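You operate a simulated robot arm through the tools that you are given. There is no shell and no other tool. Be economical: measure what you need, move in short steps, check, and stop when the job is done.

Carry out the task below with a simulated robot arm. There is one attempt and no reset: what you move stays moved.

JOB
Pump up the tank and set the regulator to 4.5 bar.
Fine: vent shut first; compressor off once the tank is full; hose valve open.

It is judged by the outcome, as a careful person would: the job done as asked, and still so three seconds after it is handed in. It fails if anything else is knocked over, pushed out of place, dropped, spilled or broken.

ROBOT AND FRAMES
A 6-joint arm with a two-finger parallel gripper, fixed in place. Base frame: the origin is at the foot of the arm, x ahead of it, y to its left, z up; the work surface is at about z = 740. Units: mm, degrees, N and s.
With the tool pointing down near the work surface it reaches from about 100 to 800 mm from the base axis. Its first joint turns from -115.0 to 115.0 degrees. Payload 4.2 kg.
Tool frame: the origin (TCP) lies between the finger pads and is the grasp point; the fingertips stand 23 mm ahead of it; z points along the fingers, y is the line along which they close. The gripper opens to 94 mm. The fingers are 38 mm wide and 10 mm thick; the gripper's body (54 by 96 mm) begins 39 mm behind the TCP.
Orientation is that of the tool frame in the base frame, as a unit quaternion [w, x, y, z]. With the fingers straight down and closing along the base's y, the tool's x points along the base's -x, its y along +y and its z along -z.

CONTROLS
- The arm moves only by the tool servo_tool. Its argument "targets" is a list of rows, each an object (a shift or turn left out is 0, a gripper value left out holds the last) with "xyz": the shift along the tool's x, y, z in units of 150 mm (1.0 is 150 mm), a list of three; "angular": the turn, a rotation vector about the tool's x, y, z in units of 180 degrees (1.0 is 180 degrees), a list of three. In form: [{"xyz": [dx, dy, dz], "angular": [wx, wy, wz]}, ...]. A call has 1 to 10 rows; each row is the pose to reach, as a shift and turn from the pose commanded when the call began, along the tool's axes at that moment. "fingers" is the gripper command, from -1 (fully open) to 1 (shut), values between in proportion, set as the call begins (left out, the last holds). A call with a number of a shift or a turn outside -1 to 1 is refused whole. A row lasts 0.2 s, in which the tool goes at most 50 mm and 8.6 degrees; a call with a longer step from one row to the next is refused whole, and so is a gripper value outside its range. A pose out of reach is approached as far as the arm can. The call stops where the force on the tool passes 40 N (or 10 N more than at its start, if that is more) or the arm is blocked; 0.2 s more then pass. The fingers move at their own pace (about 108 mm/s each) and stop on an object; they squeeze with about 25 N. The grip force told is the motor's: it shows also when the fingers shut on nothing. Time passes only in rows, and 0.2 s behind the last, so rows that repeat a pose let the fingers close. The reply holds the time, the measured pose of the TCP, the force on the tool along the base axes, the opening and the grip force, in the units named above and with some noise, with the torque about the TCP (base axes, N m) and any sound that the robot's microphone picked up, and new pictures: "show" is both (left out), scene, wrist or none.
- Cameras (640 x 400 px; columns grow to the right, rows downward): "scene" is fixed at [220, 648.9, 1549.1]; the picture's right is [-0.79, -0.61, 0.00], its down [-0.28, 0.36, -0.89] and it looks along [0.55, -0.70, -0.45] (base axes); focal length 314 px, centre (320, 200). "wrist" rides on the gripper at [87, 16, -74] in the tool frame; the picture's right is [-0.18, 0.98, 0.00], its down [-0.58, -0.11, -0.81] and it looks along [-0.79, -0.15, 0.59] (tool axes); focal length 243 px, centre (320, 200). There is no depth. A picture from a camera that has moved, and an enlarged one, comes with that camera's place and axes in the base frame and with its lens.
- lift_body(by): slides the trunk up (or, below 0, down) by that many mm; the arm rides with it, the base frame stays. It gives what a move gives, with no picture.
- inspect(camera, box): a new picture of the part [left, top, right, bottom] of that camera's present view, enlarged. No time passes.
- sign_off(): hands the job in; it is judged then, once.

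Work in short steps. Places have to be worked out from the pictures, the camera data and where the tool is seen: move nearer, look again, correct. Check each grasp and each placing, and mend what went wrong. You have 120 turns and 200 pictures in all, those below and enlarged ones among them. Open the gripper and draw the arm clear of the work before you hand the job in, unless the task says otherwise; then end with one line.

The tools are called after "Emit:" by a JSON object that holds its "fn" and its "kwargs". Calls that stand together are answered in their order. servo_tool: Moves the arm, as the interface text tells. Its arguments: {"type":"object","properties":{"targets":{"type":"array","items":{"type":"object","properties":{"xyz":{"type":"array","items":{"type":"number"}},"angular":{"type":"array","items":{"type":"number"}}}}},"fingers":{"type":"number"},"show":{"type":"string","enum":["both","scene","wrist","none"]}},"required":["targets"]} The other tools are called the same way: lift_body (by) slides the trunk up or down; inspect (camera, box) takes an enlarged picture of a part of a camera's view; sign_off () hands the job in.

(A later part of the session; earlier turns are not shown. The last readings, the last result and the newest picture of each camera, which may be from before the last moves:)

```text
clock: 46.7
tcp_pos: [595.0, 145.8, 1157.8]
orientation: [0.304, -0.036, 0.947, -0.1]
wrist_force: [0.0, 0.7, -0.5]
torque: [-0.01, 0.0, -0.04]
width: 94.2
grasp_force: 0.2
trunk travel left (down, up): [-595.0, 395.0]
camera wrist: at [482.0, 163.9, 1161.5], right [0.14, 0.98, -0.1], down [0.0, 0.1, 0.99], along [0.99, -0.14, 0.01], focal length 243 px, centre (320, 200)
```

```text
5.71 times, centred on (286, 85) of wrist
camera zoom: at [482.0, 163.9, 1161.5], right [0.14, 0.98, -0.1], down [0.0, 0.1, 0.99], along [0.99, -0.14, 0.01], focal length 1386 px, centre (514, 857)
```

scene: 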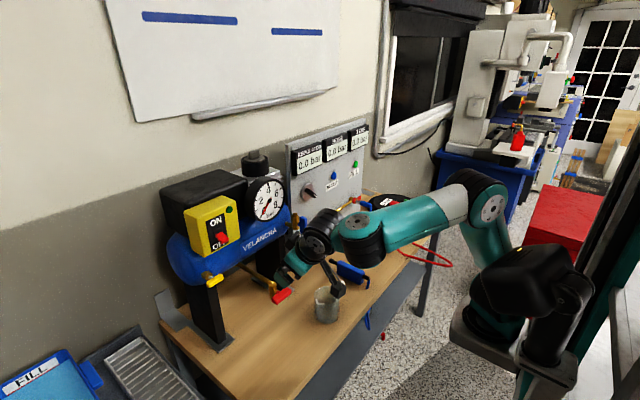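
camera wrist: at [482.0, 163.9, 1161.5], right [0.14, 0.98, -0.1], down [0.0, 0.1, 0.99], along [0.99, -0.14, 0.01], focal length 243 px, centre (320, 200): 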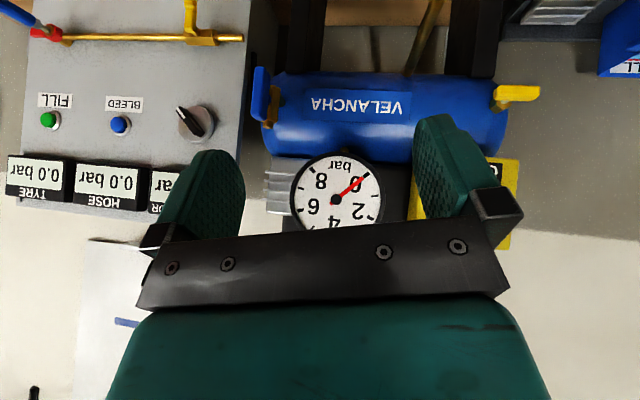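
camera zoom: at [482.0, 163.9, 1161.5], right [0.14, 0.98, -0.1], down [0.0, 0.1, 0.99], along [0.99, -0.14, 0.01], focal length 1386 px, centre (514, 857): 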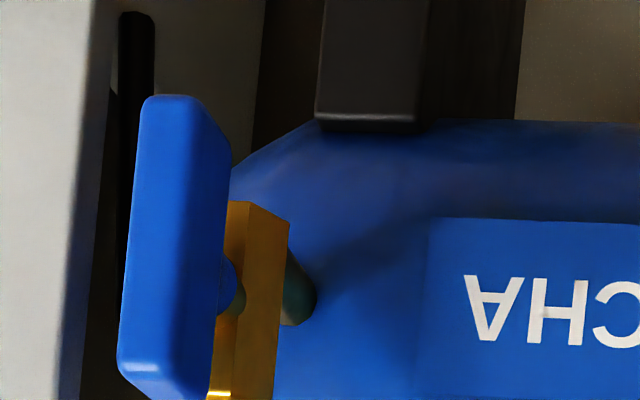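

Blue vent handle triangulates to (754, 45, 1047), ~60 mm long, vertical = open. I'll level the tool and move to a standoff in front of it.

Emit:
{"fn": "servo_tool", "kwargs": {"targets": [{"xyz": [0, -0.065, 0.138], "angular": [-0.0043, -0.043, 0.0091]}, {"xyz": [0, -0.13, 0.276], "angular": [-0.0086, -0.086, 0.0183]}, {"xyz": [0, -0.195, 0.414], "angular": [-0.0129, -0.129, 0.0274]}, {"xyz": [0, -0.26, 0.552], "angular": [-0.0171, -0.172, 0.0366]}, {"xyz": [0, -0.325, 0.69], "angular": [-0.0214, -0.215, 0.0457]}, {"xyz": [0, -0.39, 0.828], "angular": [-0.0257, -0.258, 0.0549]}, {"xyz": [0, -0.456, 0.966], "angular": [-0.03, -0.301, 0.064]}], "show": "both"}}

```text
clock: 48.3
tcp_pos: [680.4, 54.6, 1057.5]
orientation: [0.709, 0.001, 0.705, -0.001]
wrist_force: [-0.6, -0.4, 0.8]
torque: [-0.02, 0.03, 0.02]
width: 94.0
grasp_force: 0.0
trunk travel left (down, up): [-595.0, 395.0]
camera wrist: at [606.3, 70.7, 969.1], right [0.0, 0.98, 0.18], down [-0.81, -0.11, 0.58], along [0.59, -0.15, 0.8], focal length 243 px, centre (320, 200)
```

scene: 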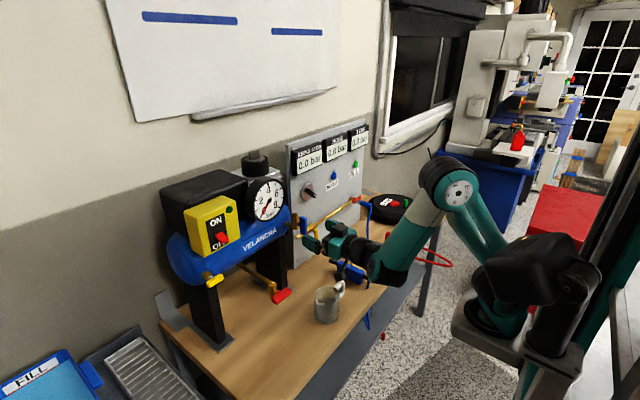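
wrist: 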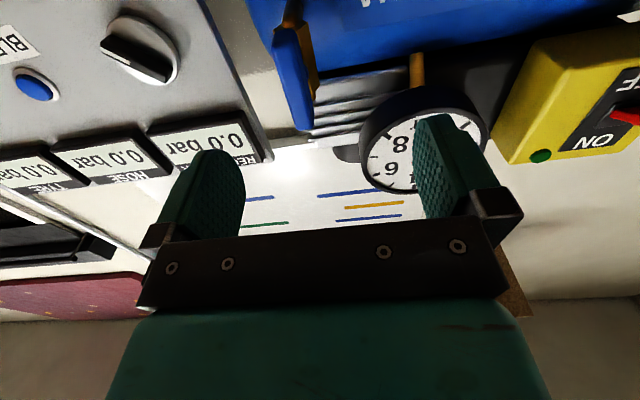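

Tool aligned. Approach so that the last ~15 mm of the fingers straddle the blue handle (TCP x≈739), fingers to ~50 mm.

Emit:
{"fn": "servo_tool", "kwargs": {"targets": [{"xyz": [0.09, -0.084, 0.1]}, {"xyz": [0.09, -0.084, 0.2]}, {"xyz": [0.09, -0.084, 0.3]}, {"xyz": [0.09, -0.084, 0.39]}], "fingers": -0.06, "show": "both"}}

Emit:
{"fn": "inspect", "kwargs": {"camera": "scene", "box": [272, 200, 352, 250]}}

```text
clock: 49.3
tcp_pos: [738.1, 41.5, 1043.8]
orientation: [0.708, 0.0, 0.706, 0.0]
wrist_force: [0.8, 0.1, -1.4]
torque: [0.03, 0.02, -0.02]
width: 50.0
grasp_force: 0.1
trunk travel left (down, up): [-595.0, 395.0]
camera wrist: at [665.2, 57.9, 955.5], right [0.0, 0.98, 0.18], down [-0.81, -0.11, 0.58], along [0.59, -0.15, 0.79], focal length 243 px, centre (320, 200)
```

scene: 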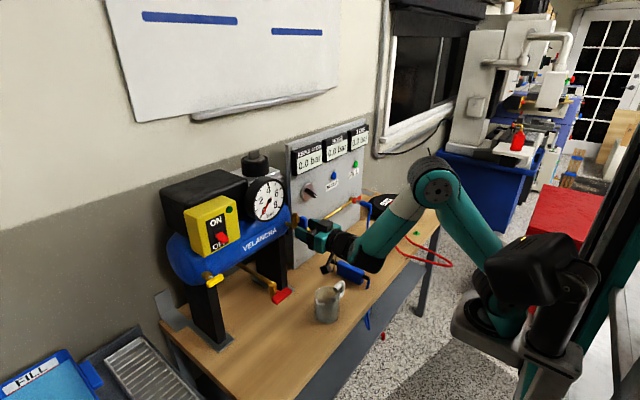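
wrist: 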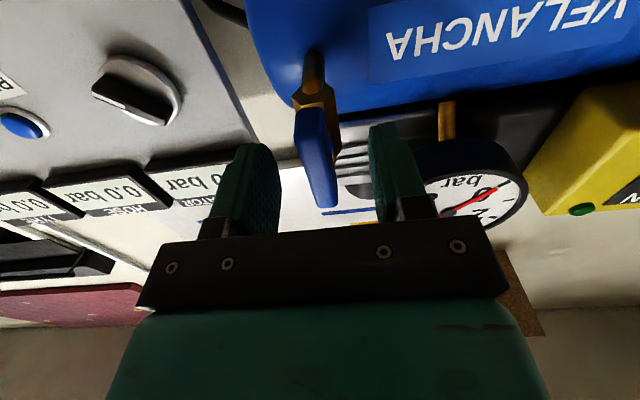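

```text
8.00 times, centred on (312, 225) of scene
camera zoom: at [220.0, 648.9, 1549.1], right [-0.79, -0.61, 0.0], down [-0.28, 0.36, -0.89], along [0.55, -0.7, -0.45], focal length 2511 px, centre (384, 0)
```

zoom: 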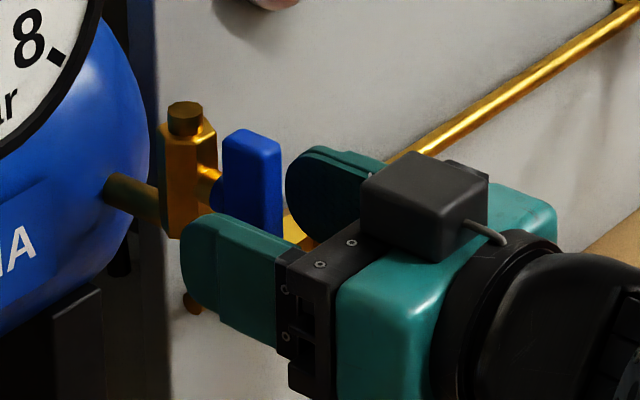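

The stem runs along −x (as for the red one), so a roll about the tool axis turns it. Close the fingers on the handle.

Emit:
{"fn": "servo_tool", "kwargs": {"targets": [{"xyz": [0, 0, 0]}, {"xyz": [0, 0, 0]}, {"xyz": [0, 0, 0]}], "fingers": 1, "show": "wrist"}}

Emit:
{"fn": "inspect", "kwargs": {"camera": "scene", "box": [272, 200, 352, 250]}}

```text
clock: 50.1
tcp_pos: [739.6, 39.3, 1044.6]
orientation: [0.708, 0.002, 0.707, -0.001]
wrist_force: [0.9, -8.8, 1.1]
torque: [0.04, 0.32, 0.16]
width: 13.7
grasp_force: 44.6
trunk travel left (down, up): [-595.0, 395.0]
camera wrist: at [665.3, 56.7, 955.5], right [0.0, 0.98, 0.18], down [-0.81, -0.11, 0.58], along [0.59, -0.15, 0.79], focal length 243 px, centre (320, 200)
```

wrist: 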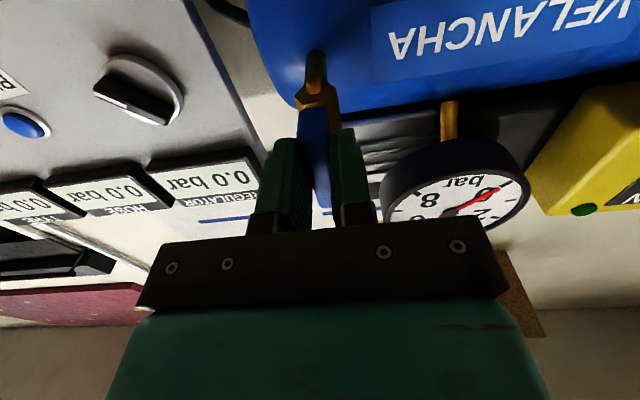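

```text
8.00 times, centred on (312, 225) of scene
camera zoom: at [220.0, 648.9, 1549.1], right [-0.79, -0.61, 0.0], down [-0.28, 0.36, -0.89], along [0.55, -0.7, -0.45], focal length 2511 px, centre (384, 0)
```

zoom: 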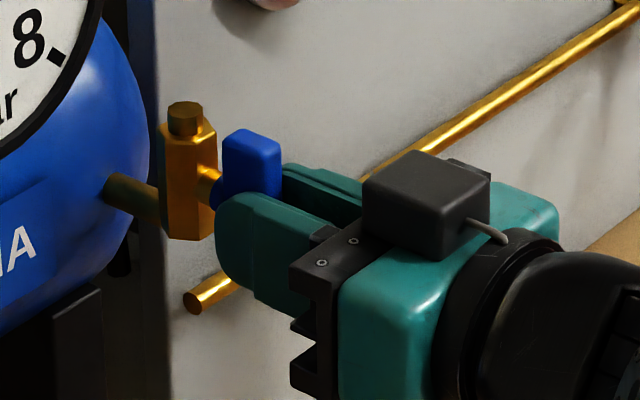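

Gripped (13.7 mm thick). Try turning +24° about the tool axis, relaxing the sideways bias, and watch the torque.

Emit:
{"fn": "servo_tool", "kwargs": {"targets": [{"xyz": [0, -0.015, 0], "angular": [0, 0, 0.045]}, {"xyz": [0, -0.012, 0], "angular": [0, 0, 0.09]}, {"xyz": [0, -0.008, 0], "angular": [0, 0, 0.135]}], "show": "none"}}

Emit:
{"fn": "inspect", "kwargs": {"camera": "scene", "box": [272, 200, 352, 250]}}

```text
clock: 50.9
tcp_pos: [739.6, 42.5, 1044.5]
orientation: [0.692, 0.15, 0.69, 0.15]
wrist_force: [1.1, 4.6, 6.0]
torque: [-0.05, 1.38, 0.68]
width: 13.7
grasp_force: 45.2
trunk travel left (down, up): [-595.0, 395.0]
```

```text
8.00 times, centred on (312, 225) of scene
camera zoom: at [220.0, 648.9, 1549.1], right [-0.79, -0.61, 0.0], down [-0.28, 0.36, -0.89], along [0.55, -0.7, -0.45], focal length 2511 px, centre (384, 0)
```

zoom: 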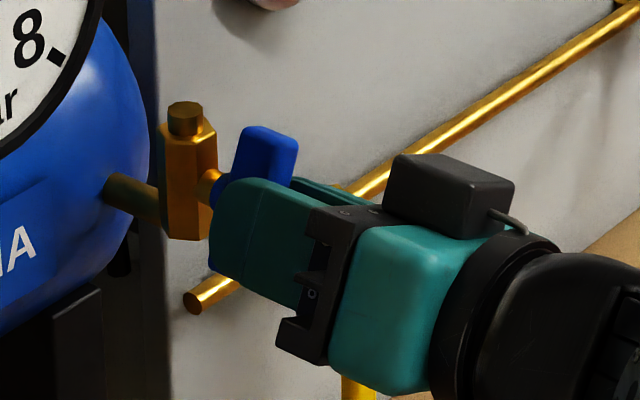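

It turns freely. Continue the remaining ~65°, following the handle's arc a little.

Emit:
{"fn": "servo_tool", "kwargs": {"targets": [{"xyz": [-0.002, 0.012, 0], "angular": [0, 0, 0.046]}, {"xyz": [-0.005, 0.024, 0], "angular": [0, 0, 0.092]}, {"xyz": [-0.009, 0.035, 0], "angular": [0, 0, 0.138]}, {"xyz": [-0.014, 0.045, 0], "angular": [0, 0, 0.184]}], "show": "none"}}

Emit:
{"fn": "inspect", "kwargs": {"camera": "scene", "box": [272, 200, 352, 250]}}

```text
clock: 51.9
tcp_pos: [738.7, 44.4, 1046.7]
orientation: [0.62, 0.343, 0.62, 0.339]
wrist_force: [-10.6, -4.7, -16.8]
torque: [0.06, -0.21, 0.07]
width: 13.8
grasp_force: 44.7
trunk travel left (down, up): [-595.0, 395.0]
```

```text
8.00 times, centred on (312, 225) of scene
camera zoom: at [220.0, 648.9, 1549.1], right [-0.79, -0.61, 0.0], down [-0.28, 0.36, -0.89], along [0.55, -0.7, -0.45], focal length 2511 px, centre (384, 0)
```

zoom: 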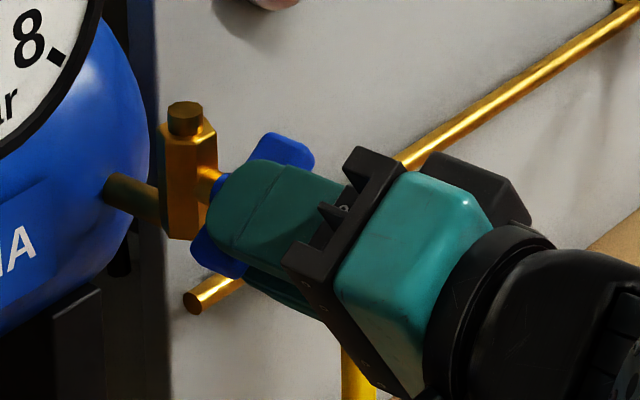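

Handle now ~58° turned. Finish the last ~33°, easing down 3 mm as the force suggests.

Emit:
{"fn": "servo_tool", "kwargs": {"targets": [{"xyz": [0.005, -0.02, 0], "angular": [0, 0, 0.046]}, {"xyz": [0.005, -0.02, 0], "angular": [0, 0, 0.092]}, {"xyz": [0.005, -0.02, 0], "angular": [0, 0, 0.138]}, {"xyz": [0.005, -0.02, 0], "angular": [0, 0, 0.182]}], "show": "none"}}

Emit:
{"fn": "inspect", "kwargs": {"camera": "scene", "box": [272, 200, 352, 250]}}

```text
clock: 52.9
tcp_pos: [739.0, 45.2, 1049.4]
orientation: [0.502, 0.499, 0.496, 0.503]
wrist_force: [2.9, 3.4, 22.5]
torque: [-1.04, 0.29, -0.95]
width: 13.8
grasp_force: 45.1
trunk travel left (down, up): [-595.0, 395.0]
```

```text
8.00 times, centred on (312, 225) of scene
camera zoom: at [220.0, 648.9, 1549.1], right [-0.79, -0.61, 0.0], down [-0.28, 0.36, -0.89], along [0.55, -0.7, -0.45], focal length 2511 px, centre (384, 0)
```

zoom: 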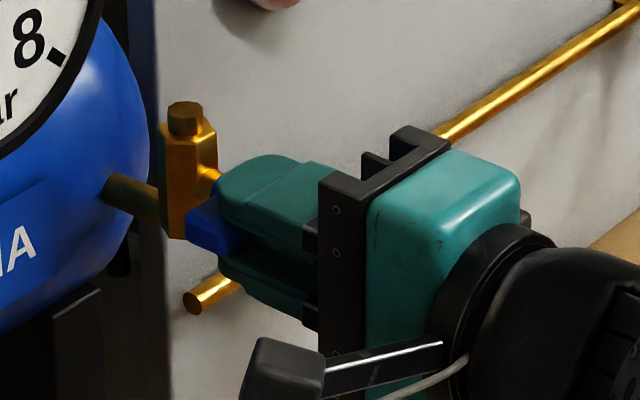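

Torque −1 N·m indicates it's at the stop around 90°. Release, back off, and look.

Emit:
{"fn": "servo_tool", "kwargs": {"targets": [{"xyz": [0, 0, 0]}, {"xyz": [0, 0, 0]}, {"xyz": [0, 0, -0.2]}, {"xyz": [0, 0, -0.4]}], "fingers": 0, "show": "wrist"}}

Emit:
{"fn": "inspect", "kwargs": {"camera": "scene", "box": [272, 200, 352, 250]}}

```text
clock: 53.9
tcp_pos: [679.1, 45.2, 1046.6]
orientation: [0.5, 0.501, 0.499, 0.5]
wrist_force: [0.1, -0.4, -0.1]
torque: [-0.01, -0.01, 0.02]
width: 46.7
grasp_force: 0.0
trunk travel left (down, up): [-595.0, 395.0]
camera wrist: at [605.2, 131.5, 1060.1], right [0.0, -0.19, 0.98], down [-0.81, -0.58, -0.11], along [0.59, -0.79, -0.15], focal length 243 px, centre (320, 200)
```

wrist: 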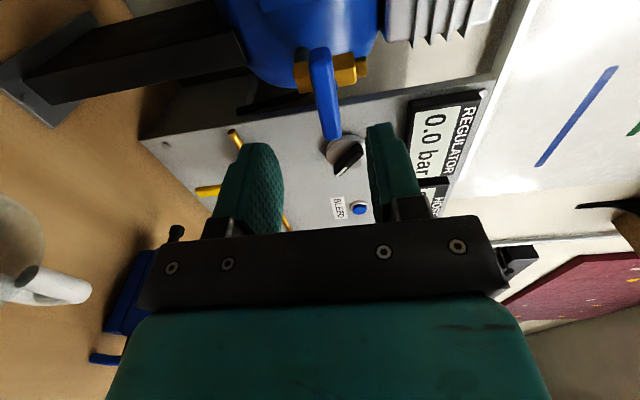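

```text
8.00 times, centred on (312, 225) of scene
camera zoom: at [220.0, 648.9, 1549.1], right [-0.79, -0.61, 0.0], down [-0.28, 0.36, -0.89], along [0.55, -0.7, -0.45], focal length 2511 px, centre (384, 0)
```

zoom: 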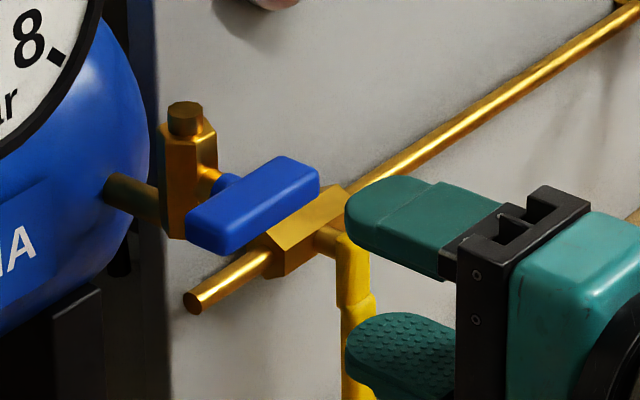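

Vent is shut (handle crosswise). The switch toggle triangulates to (791, 309, 1141). Close the fingers and move in front of it at a standoff.

Emit:
{"fn": "servo_tool", "kwargs": {"targets": [{"xyz": [0.25, 0, -0.1]}, {"xyz": [0.5, 0.1, -0.1]}, {"xyz": [0.75, 0.2, -0.1]}, {"xyz": [1.0, 0.2, -0.1]}], "fingers": 1, "show": "none"}}

Emit:
{"fn": "servo_tool", "kwargs": {"targets": [{"xyz": [0.25, 0, 0]}, {"xyz": [0.5, 0.1, 0.1]}, {"xyz": [0.76, 0.2, 0.2]}], "show": "both"}}

```text
clock: 54.9
tcp_pos: [663.9, 194.1, 1075.7]
orientation: [0.5, 0.502, 0.498, 0.501]
wrist_force: [0.4, -0.2, -0.8]
torque: [0.01, 0.03, 0.0]
width: 0.0
grasp_force: 24.9
trunk travel left (down, up): [-595.0, 395.0]
```

```text
clock: 55.7
tcp_pos: [694.6, 309.8, 1107.7]
orientation: [0.5, 0.501, 0.498, 0.5]
wrist_force: [-0.8, -0.1, 0.2]
torque: [0.01, 0.01, 0.0]
width: 0.1
grasp_force: 25.3
trunk travel left (down, up): [-595.0, 395.0]
camera wrist: at [621.4, 396.1, 1121.5], right [0.0, -0.19, 0.98], down [-0.81, -0.58, -0.11], along [0.59, -0.79, -0.15], focal length 243 px, centre (320, 200)
```

scene: 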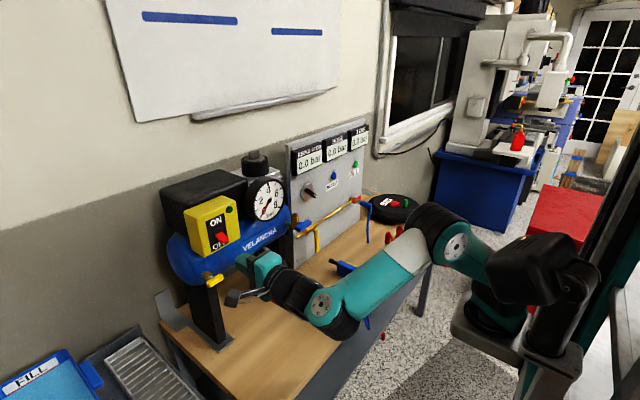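
wrist: 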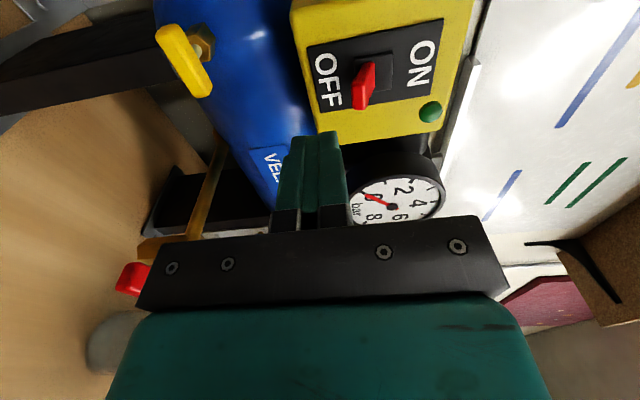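

Good view of the switch; zoom in on it.

Emit:
{"fn": "inspect", "kwargs": {"camera": "wrist", "box": [290, 30, 450, 130]}}

```text
4.00 times, centred on (370, 80) of wrist
camera zoom: at [621.4, 396.1, 1121.5], right [0.0, -0.19, 0.98], down [-0.81, -0.58, -0.11], along [0.59, -0.79, -0.15], focal length 970 px, centre (120, 680)
```

zoom: 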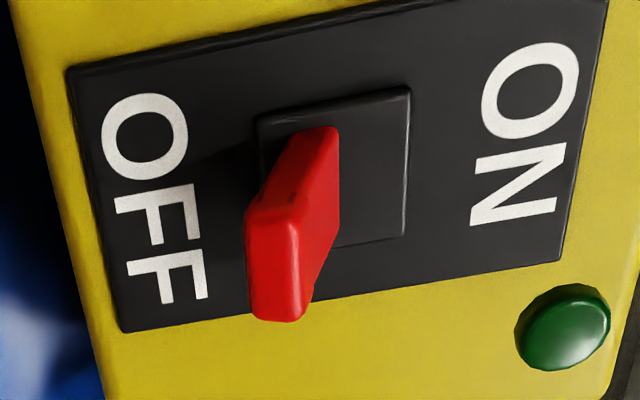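

The lever points out and down (OFF). Advance the closed fingertips beneath it.

Emit:
{"fn": "servo_tool", "kwargs": {"targets": [{"xyz": [0, 0, 0.15]}, {"xyz": [0, 0, 0.3]}, {"xyz": [0, 0, 0.45]}, {"xyz": [0, 0, 0.51]}], "show": "both"}}

Emit:
{"fn": "inspect", "kwargs": {"camera": "scene", "box": [176, 200, 288, 270]}}

```text
clock: 56.7
tcp_pos: [770.5, 308.7, 1107.5]
orientation: [0.501, 0.501, 0.497, 0.501]
wrist_force: [-0.6, 0.7, 0.8]
torque: [0.0, -0.03, 0.03]
width: 0.4
grasp_force: 25.1
trunk travel left (down, up): [-595.0, 395.0]
camera wrist: at [697.4, 395.3, 1121.4], right [0.0, -0.19, 0.98], down [-0.81, -0.58, -0.11], along [0.59, -0.79, -0.15], focal length 243 px, centre (320, 200)
```

scene: 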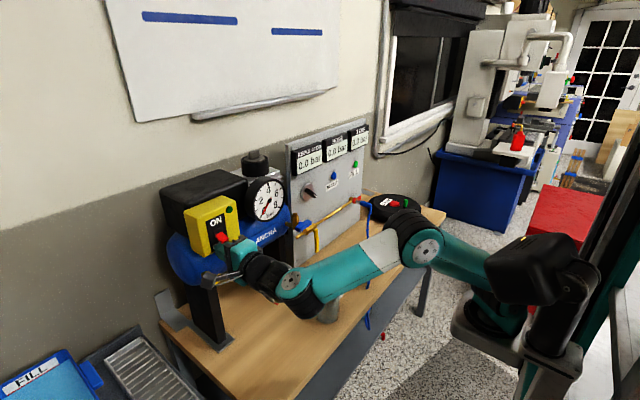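
wrist: 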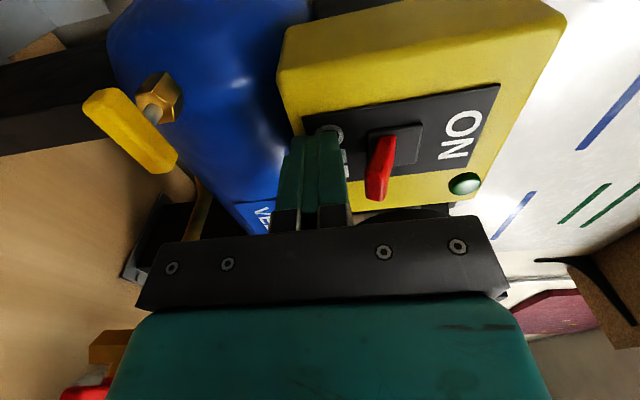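

```text
5.71 times, centred on (232, 235) of scene
camera zoom: at [220.0, 648.9, 1549.1], right [-0.79, -0.61, 0.0], down [-0.28, 0.36, -0.89], along [0.55, -0.7, -0.45], focal length 1794 px, centre (823, 0)
```

zoom: 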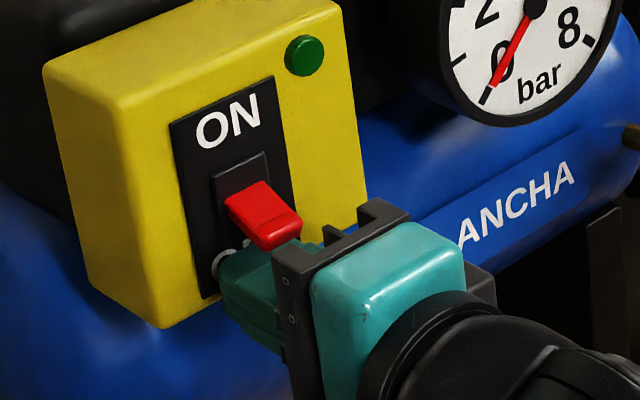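

Fingertips are just beneath the lever. Push up in small steps to flip it.

Emit:
{"fn": "servo_tool", "kwargs": {"targets": [{"xyz": [0, 0.06, 0]}, {"xyz": [0, 0.12, 0]}, {"xyz": [0, 0.18, 0]}, {"xyz": [0, 0.24, 0]}, {"xyz": [0, 0.29, 0]}], "show": "wrist"}}

```text
clock: 57.8
tcp_pos: [770.5, 308.5, 1134.0]
orientation: [0.499, 0.504, 0.506, 0.491]
wrist_force: [-3.4, -1.7, -5.7]
torque: [0.12, 0.15, -0.09]
width: 0.0
grasp_force: 25.6
trunk travel left (down, up): [-595.0, 395.0]
stopped in row 5: the force on the tool passed its limit at 47 N (the readings are from after the stop); the commanded pose is now the measured one
camera wrist: at [697.7, 395.7, 1148.3], right [0.02, -0.17, 0.98], down [-0.81, -0.58, -0.09], along [0.58, -0.8, -0.15], focal length 243 px, centre (320, 200)
```

wrist: 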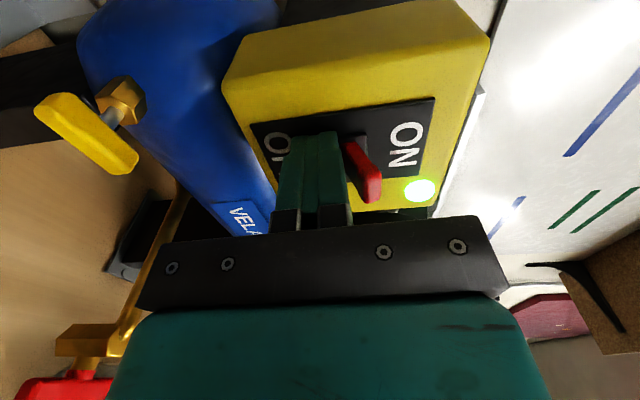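

It flipped and the green lamp is lit. Ease down, back away, and watch the gauge and sounds.

Emit:
{"fn": "servo_tool", "kwargs": {"targets": [{"xyz": [0, -0.06, 0]}, {"xyz": [0, -0.06, -0.2]}, {"xyz": [0, -0.06, -0.4]}, {"xyz": [0, 0.2, -0.5]}, {"xyz": [0, 0.45, -0.5]}], "show": "none"}}

Emit:
{"fn": "inspect", "kwargs": {"camera": "scene", "box": [176, 160, 304, 240]}}

```text
clock: 59.0
tcp_pos: [697.5, 309.3, 1203.9]
orientation: [0.499, 0.503, 0.505, 0.493]
wrist_force: [0.3, 0.0, -0.7]
torque: [0.0, -0.03, -0.03]
width: 0.0
grasp_force: 25.1
trunk travel left (down, up): [-595.0, 395.0]
```

```text
5.00 times, centred on (240, 200) of scene
camera zoom: at [220.0, 648.9, 1549.1], right [-0.79, -0.61, 0.0], down [-0.28, 0.36, -0.89], along [0.55, -0.7, -0.45], focal length 1569 px, centre (720, 200)
```

zoom: 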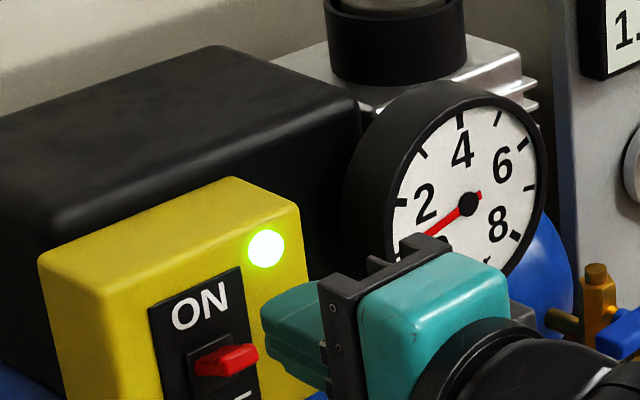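

Gauge is rising (~1 bar), no hiss reported. Position the fingertips just above the lever, ready to switch off.

Emit:
{"fn": "servo_tool", "kwargs": {"targets": [{"xyz": [0, -0.05, 0.25]}, {"xyz": [0, -0.05, 0.47]}], "show": "wrist"}}

Emit:
{"fn": "inspect", "kwargs": {"camera": "scene", "box": [176, 160, 304, 240]}}

```text
clock: 59.6
tcp_pos: [767.4, 309.0, 1196.7]
orientation: [0.499, 0.503, 0.505, 0.493]
wrist_force: [-0.6, -0.1, 0.2]
torque: [0.03, 0.0, 0.01]
width: 0.0
grasp_force: 24.7
trunk travel left (down, up): [-595.0, 395.0]
camera wrist: at [693.5, 396.1, 1210.0], right [0.01, -0.18, 0.98], down [-0.81, -0.58, -0.09], along [0.59, -0.8, -0.15], focal length 243 px, centre (320, 200)
```

wrist: 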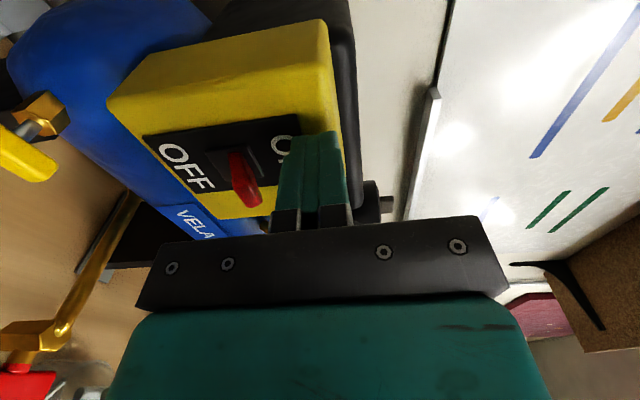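

```text
5.00 times, centred on (240, 200) of scene
camera zoom: at [220.0, 648.9, 1549.1], right [-0.79, -0.61, 0.0], down [-0.28, 0.36, -0.89], along [0.55, -0.7, -0.45], focal length 1569 px, centre (720, 200)
```

zoom: 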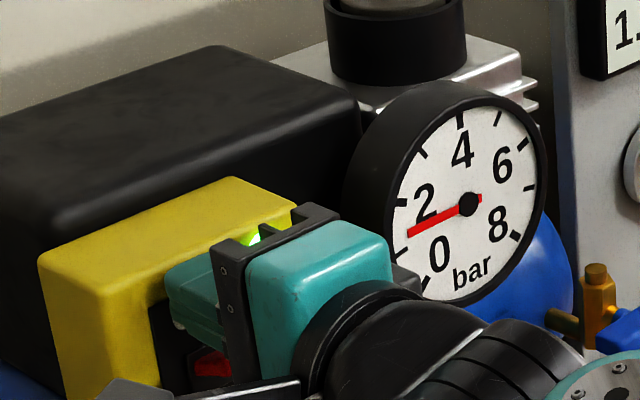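

About 1.3 bar and rising. Wait a few seconds.

Emit:
{"fn": "servo_tool", "kwargs": {"targets": [{}, {}, {}, {}, {}, {}, {}, {}, {}, {}], "show": "none"}}

Emit:
{"fn": "inspect", "kwargs": {"camera": "scene", "box": [232, 130, 376, 220]}}

```text
clock: 61.8
tcp_pos: [767.2, 308.4, 1195.0]
orientation: [0.499, 0.503, 0.505, 0.493]
wrist_force: [-0.4, -0.2, 1.0]
torque: [0.03, 0.04, -0.01]
width: 0.1
grasp_force: 24.6
trunk travel left (down, up): [-595.0, 395.0]
```

```text
4.44 times, centred on (304, 175) of scene
camera zoom: at [220.0, 648.9, 1549.1], right [-0.79, -0.61, 0.0], down [-0.28, 0.36, -0.89], along [0.55, -0.7, -0.45], focal length 1395 px, centre (391, 311)
```

zoom: 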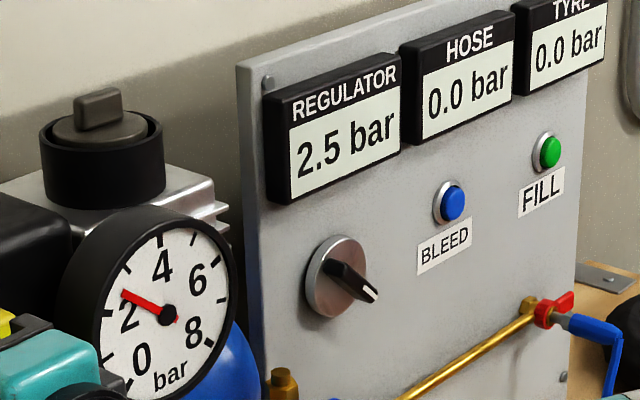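

Tank 2.5 bar at ~0.55 bar/s; regulator display follows. Keep waiting.

Emit:
{"fn": "servo_tool", "kwargs": {"targets": [{}, {}, {}, {}, {}, {}, {}, {}, {}, {}], "show": "none"}}

Emit:
{"fn": "servo_tool", "kwargs": {"targets": [{}, {}, {}, {}, {}, {}, {}, {}, {}, {}], "show": "none"}}

Emit:
{"fn": "inspect", "kwargs": {"camera": "scene", "box": [232, 130, 376, 220]}}

```text
clock: 64.0
tcp_pos: [767.1, 309.2, 1195.9]
orientation: [0.499, 0.503, 0.504, 0.493]
wrist_force: [-0.6, 0.0, 0.2]
torque: [-0.04, 0.0, 0.03]
width: 0.0
grasp_force: 25.0
trunk travel left (down, up): [-595.0, 395.0]
```

```text
clock: 66.2
tcp_pos: [766.8, 308.4, 1194.5]
orientation: [0.499, 0.502, 0.505, 0.494]
wrist_force: [0.0, 0.1, -0.3]
torque: [0.02, 0.02, -0.02]
width: 0.0
grasp_force: 25.1
trunk travel left (down, up): [-595.0, 395.0]
```

```text
4.44 times, centred on (304, 175) of scene
camera zoom: at [220.0, 648.9, 1549.1], right [-0.79, -0.61, 0.0], down [-0.28, 0.36, -0.89], along [0.55, -0.7, -0.45], focal length 1395 px, centre (391, 311)
```

zoom: 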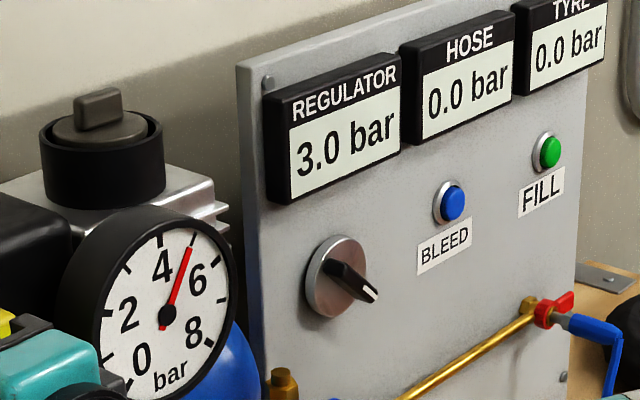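

Tank ≈5 bar; regulator set at 3.0. Wait ~4.4 s more.

Emit:
{"fn": "servo_tool", "kwargs": {"targets": [{}, {}, {}, {}, {}, {}, {}, {}, {}, {}], "show": "none"}}

Emit:
{"fn": "servo_tool", "kwargs": {"targets": [{}, {}, {}, {}, {}], "show": "none"}}

Emit:
{"fn": "inspect", "kwargs": {"camera": "scene", "box": [176, 160, 304, 240]}}

```text
clock: 68.4
tcp_pos: [767.7, 308.8, 1195.4]
orientation: [0.498, 0.503, 0.505, 0.493]
wrist_force: [0.3, -0.3, 0.6]
torque: [0.0, 0.0, -0.03]
width: 0.1
grasp_force: 25.4
trunk travel left (down, up): [-595.0, 395.0]
```

```text
clock: 69.6
tcp_pos: [768.2, 308.1, 1196.6]
orientation: [0.499, 0.503, 0.505, 0.493]
wrist_force: [0.2, 0.3, -0.3]
torque: [-0.01, -0.03, -0.02]
width: 0.0
grasp_force: 24.6
trunk travel left (down, up): [-595.0, 395.0]
```

```text
5.00 times, centred on (240, 200) of scene
camera zoom: at [220.0, 648.9, 1549.1], right [-0.79, -0.61, 0.0], down [-0.28, 0.36, -0.89], along [0.55, -0.7, -0.45], focal length 1569 px, centre (720, 200)
```

zoom: 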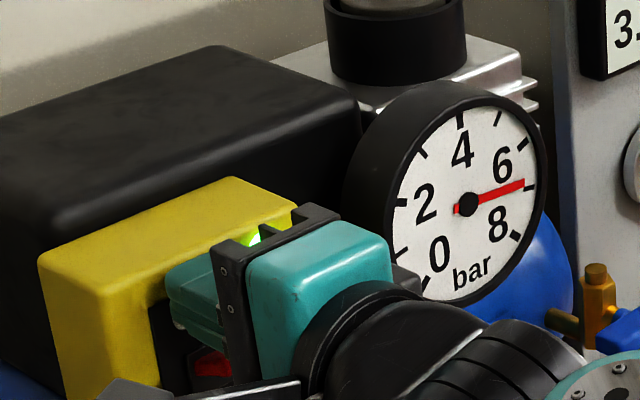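

7 bar. Wait another ~1.6 s.

Emit:
{"fn": "servo_tool", "kwargs": {"targets": [{}, {}, {}, {}, {}, {}, {}], "show": "none"}}

Emit:
{"fn": "inspect", "kwargs": {"camera": "scene", "box": [176, 160, 304, 240]}}

```text
clock: 71.2
tcp_pos: [767.5, 309.9, 1196.0]
orientation: [0.498, 0.503, 0.505, 0.494]
wrist_force: [-0.2, -0.7, 0.6]
torque: [0.03, 0.0, 0.0]
width: 0.0
grasp_force: 25.0
trunk travel left (down, up): [-595.0, 395.0]
```

```text
5.00 times, centred on (240, 200) of scene
camera zoom: at [220.0, 648.9, 1549.1], right [-0.79, -0.61, 0.0], down [-0.28, 0.36, -0.89], along [0.55, -0.7, -0.45], focal length 1569 px, centre (720, 200)
```

zoom: 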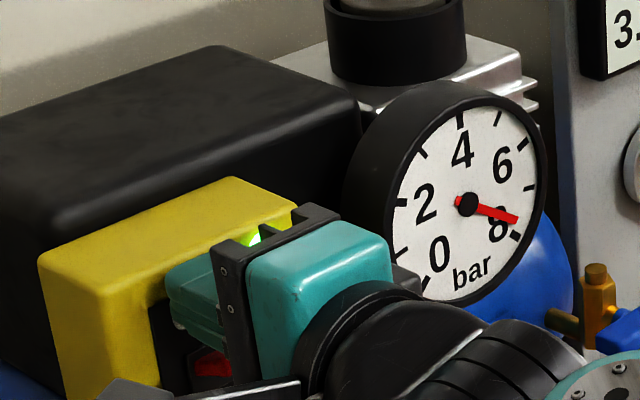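

≈7.7 bar; push the lever down now — it'll reach ~8 when it flips.

Emit:
{"fn": "servo_tool", "kwargs": {"targets": [{"xyz": [0, -0.06, 0]}, {"xyz": [0, -0.12, 0]}, {"xyz": [0, -0.18, 0]}, {"xyz": [0, -0.23, 0]}, {"xyz": [0, -0.28, 0]}], "show": "wrist"}}

Emit:
{"fn": "inspect", "kwargs": {"camera": "scene", "box": [176, 160, 304, 240]}}

```text
clock: 72.4
tcp_pos: [765.6, 308.6, 1155.6]
orientation: [0.499, 0.503, 0.503, 0.494]
wrist_force: [2.6, 1.2, 7.1]
torque: [0.02, -0.16, 0.03]
width: 0.0
grasp_force: 24.6
trunk travel left (down, up): [-595.0, 395.0]
camera wrist: at [693.1, 395.9, 1169.3], right [0.01, -0.18, 0.98], down [-0.81, -0.58, -0.1], along [0.59, -0.8, -0.15], focal length 243 px, centre (320, 200)
```

wrist: 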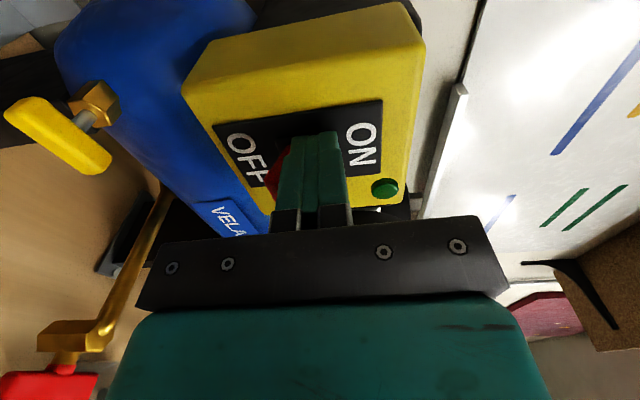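

```text
5.00 times, centred on (240, 200) of scene
camera zoom: at [220.0, 648.9, 1549.1], right [-0.79, -0.61, 0.0], down [-0.28, 0.36, -0.89], along [0.55, -0.7, -0.45], focal length 1569 px, centre (720, 200)
```

zoom: 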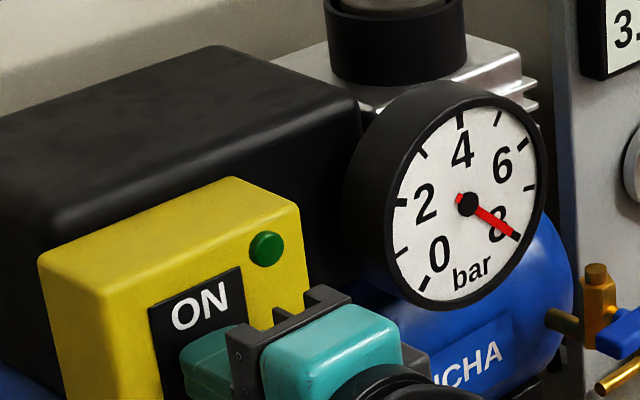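

Tank reads 8.0 and the lamp is off. Back away from the switch and swing over toward the regulator knob, rolling the gripper back as I go.

Emit:
{"fn": "servo_tool", "kwargs": {"targets": [{"xyz": [0, 0.06, 0]}, {"xyz": [0, 0.06, -0.2]}, {"xyz": [0, 0.06, -0.4]}, {"xyz": [0, 0.06, -0.6]}], "show": "none"}}

Emit:
{"fn": "servo_tool", "kwargs": {"targets": [{"xyz": [-0.12, -0.04, 0], "angular": [0, 0, -0.046]}, {"xyz": [-0.24, -0.08, 0], "angular": [0, 0, -0.092]}, {"xyz": [-0.36, -0.12, 0], "angular": [0, 0, -0.138]}, {"xyz": [-0.48, -0.16, 0], "angular": [0, 0, -0.184]}, {"xyz": [-0.6, -0.2, 0], "angular": [0, 0, -0.23]}, {"xyz": [-0.72, -0.24, 0], "angular": [0, 0, -0.276]}, {"xyz": [-0.84, -0.28, 0], "angular": [0, 0, -0.322]}, {"xyz": [-1.0, -0.32, 0], "angular": [0, 0, -0.368]}, {"xyz": [-1.0, -0.32, 0], "angular": [0, 0, -0.414]}, {"xyz": [-1.0, -0.32, 0], "angular": [0, 0, -0.46]}], "fingers": -0.1, "show": "none"}}

```text
clock: 73.4
tcp_pos: [677.8, 306.8, 1164.1]
orientation: [0.499, 0.503, 0.505, 0.492]
wrist_force: [0.1, -0.1, -0.4]
torque: [0.02, -0.01, -0.03]
width: 0.1
grasp_force: 25.0
trunk travel left (down, up): [-595.0, 395.0]
```

```text
clock: 75.6
tcp_pos: [674.6, 159.9, 1116.4]
orientation: [0.7, 0.043, 0.711, 0.039]
wrist_force: [0.3, 0.2, 0.7]
torque: [-0.01, 0.03, 0.02]
width: 51.8
grasp_force: 0.0
trunk travel left (down, up): [-595.0, 395.0]
```

Continue right toward the knob at (≈893, −139, 1050).

Emit:
{"fn": "servo_tool", "kwargs": {"targets": [{"xyz": [0.02, -0.24, 0], "angular": [0, 0, -0.03]}, {"xyz": [0.04, -0.49, 0], "angular": [0, 0, -0.06]}, {"xyz": [0.06, -0.74, 0], "angular": [0, 0, -0.09]}, {"xyz": [0.08, -0.98, 0], "angular": [0, 0, -0.12]}], "show": "none"}}

Emit:
{"fn": "servo_tool", "kwargs": {"targets": [{"xyz": [0.1, -0.2, 0], "angular": [0, 0, -0.03]}, {"xyz": [0.21, -0.4, 0], "angular": [0, 0, -0.06]}, {"xyz": [0.32, -0.6, 0], "angular": [0, 0, -0.09]}, {"xyz": [0.43, -0.82, 0], "angular": [0, 0, -0.12]}], "show": "both"}}

```text
clock: 76.6
tcp_pos: [675.1, 12.9, 1086.5]
orientation: [0.696, -0.092, 0.707, -0.092]
wrist_force: [0.3, -0.5, 1.0]
torque: [-0.02, 0.0, -0.02]
width: 52.0
grasp_force: 0.1
trunk travel left (down, up): [-595.0, 395.0]
```

```text
clock: 77.6
tcp_pos: [674.3, -123.4, 1056.2]
orientation: [0.662, -0.222, 0.679, -0.227]
wrist_force: [0.1, 5.4, 3.6]
torque: [0.01, 0.18, -0.34]
width: 51.5
grasp_force: 0.1
trunk travel left (down, up): [-595.0, 395.0]
camera wrist: at [598.4, -161.3, 976.4], right [0.0, 0.89, -0.45], down [-0.79, 0.28, 0.54], along [0.61, 0.35, 0.71], focal length 243 px, centre (320, 200)
```

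scene: 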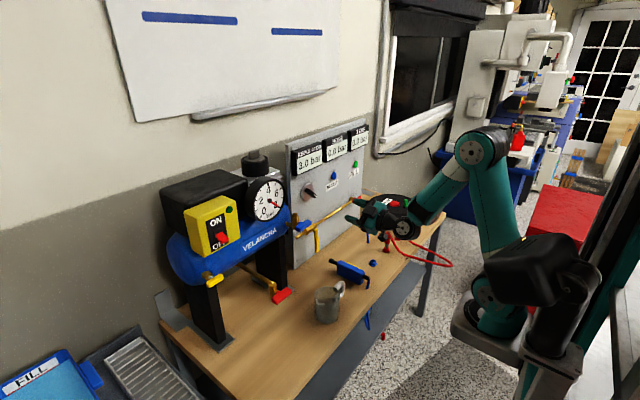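
wrist: 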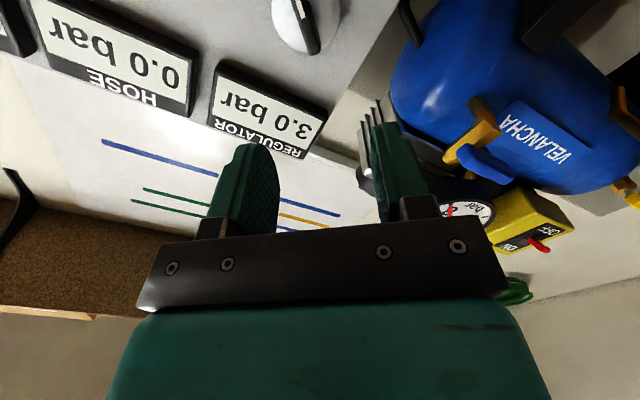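

Close to alignment (roll −37°, pointer near parallel to the finger plane). Advance to a closer standoff with 8° more roll, and look again.

Emit:
{"fn": "servo_tool", "kwargs": {"targets": [{"xyz": [-0.05, -0.09, 0.2], "angular": [0, 0, -0.022]}, {"xyz": [-0.05, -0.09, 0.4], "angular": [0, 0, -0.044]}, {"xyz": [-0.05, -0.09, 0.6], "angular": [0, 0, -0.044]}, {"xyz": [-0.05, -0.09, 0.7], "angular": [0, 0, -0.044]}], "show": "both"}}

Emit:
{"fn": "inspect", "kwargs": {"camera": "wrist", "box": [220, 20, 420, 145]}}

Emit:
{"fn": "inspect", "kwargs": {"camera": "scene", "box": [280, 150, 376, 210]}}

```text
clock: 78.6
tcp_pos: [779.9, -129.3, 1068.0]
orientation: [0.649, -0.268, 0.661, -0.266]
wrist_force: [0.2, 0.3, 0.0]
torque: [0.02, 0.03, -0.01]
width: 51.9
grasp_force: 0.1
trunk travel left (down, up): [-595.0, 395.0]
camera wrist: at [703.9, -176.6, 994.6], right [-0.01, 0.83, -0.56], down [-0.8, 0.33, 0.5], along [0.6, 0.45, 0.66], focal length 243 px, centre (320, 200)
```

scene: 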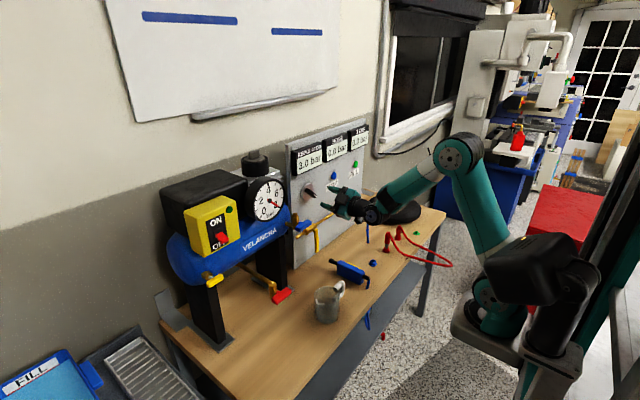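
wrist: 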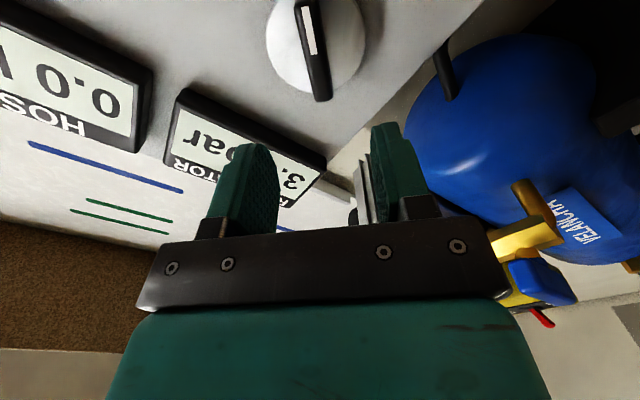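

```text
3.20 times, centred on (320, 82) of wrist
camera zoom: at [703.9, -176.6, 994.6], right [-0.01, 0.83, -0.56], down [-0.8, 0.33, 0.5], along [0.6, 0.45, 0.66], focal length 776 px, centre (320, 576)
```

zoom: 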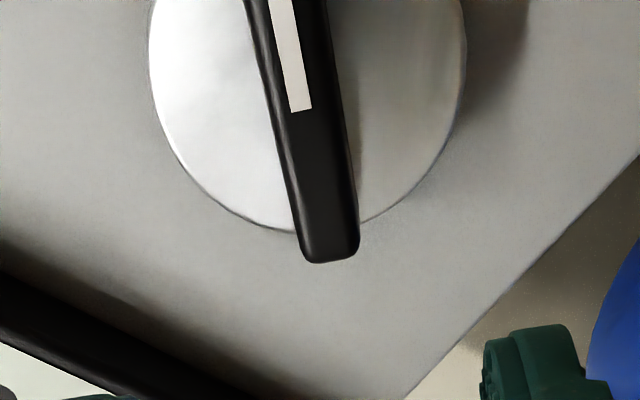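

```text
6.67 times, centred on (328, 180) of scene
camera zoom: at [220.0, 648.9, 1549.1], right [-0.79, -0.61, 0.0], down [-0.28, 0.36, -0.89], along [0.55, -0.7, -0.45], focal length 2092 px, centre (267, 333)
```

zoom: 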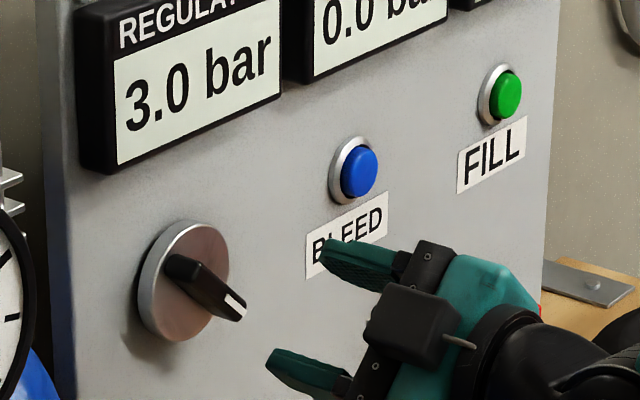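

Bar is aligned with the fingers (roll −45°); knob axis ≈ (y −140.5, z 1051). Centre on it and advance so the fingertips straddle the grip bar.

Emit:
{"fn": "servo_tool", "kwargs": {"targets": [{"xyz": [0.132, 0.028, 0.15]}, {"xyz": [0.132, 0.028, 0.3]}, {"xyz": [0.132, 0.028, 0.42]}, {"xyz": [0.132, 0.028, 0.5]}], "show": "wrist"}}

Emit:
{"fn": "inspect", "kwargs": {"camera": "scene", "box": [280, 150, 376, 210]}}

```text
clock: 79.6
tcp_pos: [854.0, -139.2, 1049.8]
orientation: [0.648, -0.269, 0.661, -0.266]
wrist_force: [0.5, -0.6, 0.8]
torque: [-0.03, 0.02, 0.01]
width: 51.6
grasp_force: 0.0
trunk travel left (down, up): [-595.0, 395.0]
camera wrist: at [777.7, -188.0, 976.1], right [-0.01, 0.83, -0.56], down [-0.8, 0.33, 0.51], along [0.6, 0.45, 0.66], focal length 243 px, centre (320, 200)
```

wrist: 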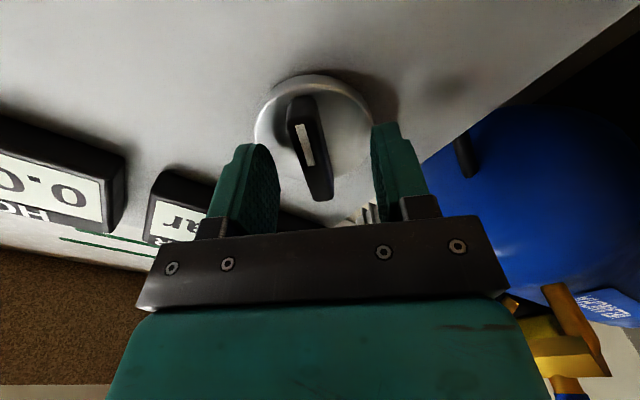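

```text
6.67 times, centred on (328, 180) of scene
camera zoom: at [220.0, 648.9, 1549.1], right [-0.79, -0.61, 0.0], down [-0.28, 0.36, -0.89], along [0.55, -0.7, -0.45], focal length 2092 px, centre (267, 333)
```

zoom: 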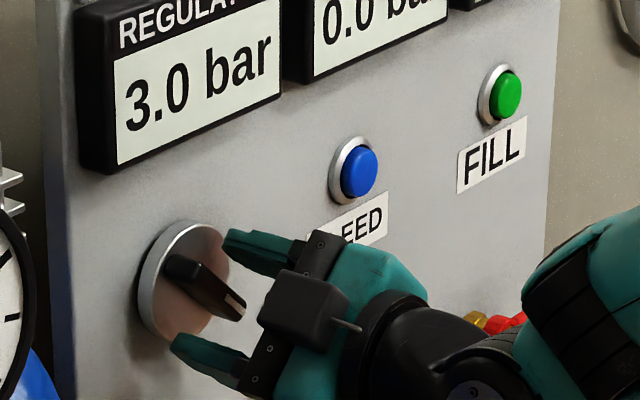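

Bar is ~4 mm to the left of finger centre. Shift −4 mm along tool y, advance 8 mm more, then close.

Emit:
{"fn": "servo_tool", "kwargs": {"targets": [{"xyz": [0, -0.027, 0.025]}, {"xyz": [0, -0.027, 0.055]}, {"xyz": [0, -0.027, 0.055]}], "show": "none"}}

Emit:
{"fn": "servo_tool", "kwargs": {"targets": [{}, {}, {}], "fingers": 1, "show": "wrist"}}

Emit:
{"fn": "inspect", "kwargs": {"camera": "scene", "box": [280, 150, 376, 210]}}

```text
clock: 80.4
tcp_pos: [860.0, -142.0, 1052.6]
orientation: [0.648, -0.268, 0.661, -0.267]
wrist_force: [0.4, -0.6, 0.0]
torque: [0.0, 0.0, -0.04]
width: 51.7
grasp_force: 0.0
trunk travel left (down, up): [-595.0, 395.0]
```

```text
clock: 81.2
tcp_pos: [861.6, -141.9, 1053.1]
orientation: [0.649, -0.267, 0.66, -0.267]
wrist_force: [0.9, 1.8, -1.3]
torque: [0.0, -0.57, -0.52]
width: 14.2
grasp_force: 45.1
trunk travel left (down, up): [-595.0, 395.0]
camera wrist: at [785.9, -190.6, 978.8], right [-0.01, 0.83, -0.56], down [-0.8, 0.33, 0.5], along [0.6, 0.45, 0.66], focal length 243 px, centre (320, 200)
```

wrist: 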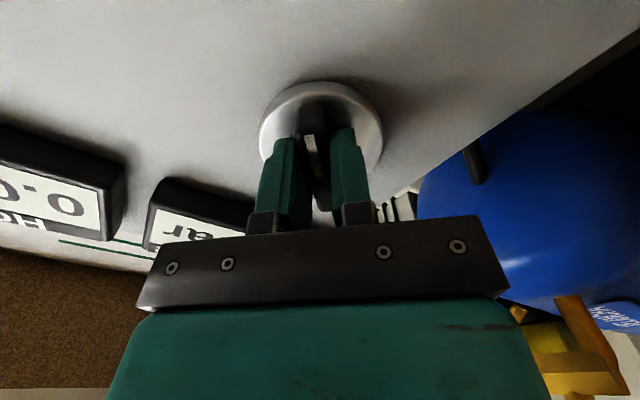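

```text
6.67 times, centred on (328, 180) of scene
camera zoom: at [220.0, 648.9, 1549.1], right [-0.79, -0.61, 0.0], down [-0.28, 0.36, -0.89], along [0.55, -0.7, -0.45], focal length 2092 px, centre (267, 333)
```

zoom: 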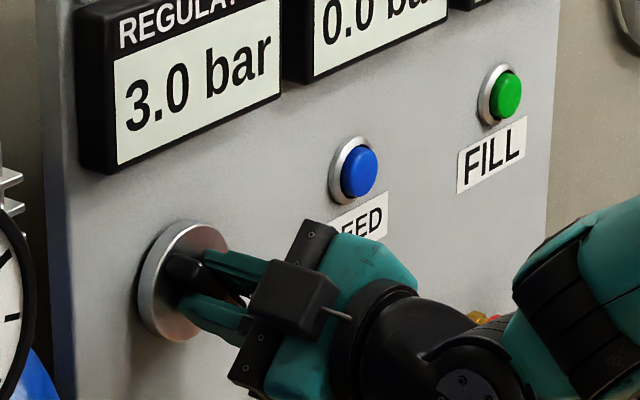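

Good grip. Turn +16° (clockwise as seen from the front) and read the display.

Emit:
{"fn": "servo_tool", "kwargs": {"targets": [{"angular": [0, 0, 0.044]}, {"angular": [0, 0, 0.088]}, {"angular": [0, 0, 0.088]}], "show": "none"}}

Emit:
{"fn": "inspect", "kwargs": {"camera": "scene", "box": [280, 150, 376, 210]}}

```text
clock: 82.0
tcp_pos: [862.3, -142.7, 1051.4]
orientation: [0.679, -0.173, 0.692, -0.175]
wrist_force: [-1.2, 4.1, -7.1]
torque: [0.05, -1.49, 0.2]
width: 13.8
grasp_force: 45.1
trunk travel left (down, up): [-595.0, 395.0]
```

```text
6.67 times, centred on (328, 180) of scene
camera zoom: at [220.0, 648.9, 1549.1], right [-0.79, -0.61, 0.0], down [-0.28, 0.36, -0.89], along [0.55, -0.7, -0.45], focal length 2092 px, centre (267, 333)
```

zoom: 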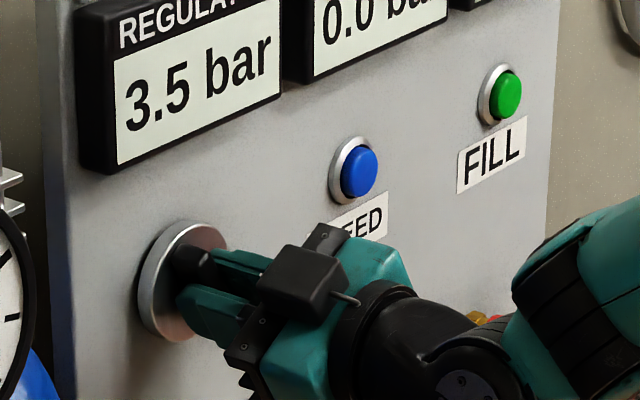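

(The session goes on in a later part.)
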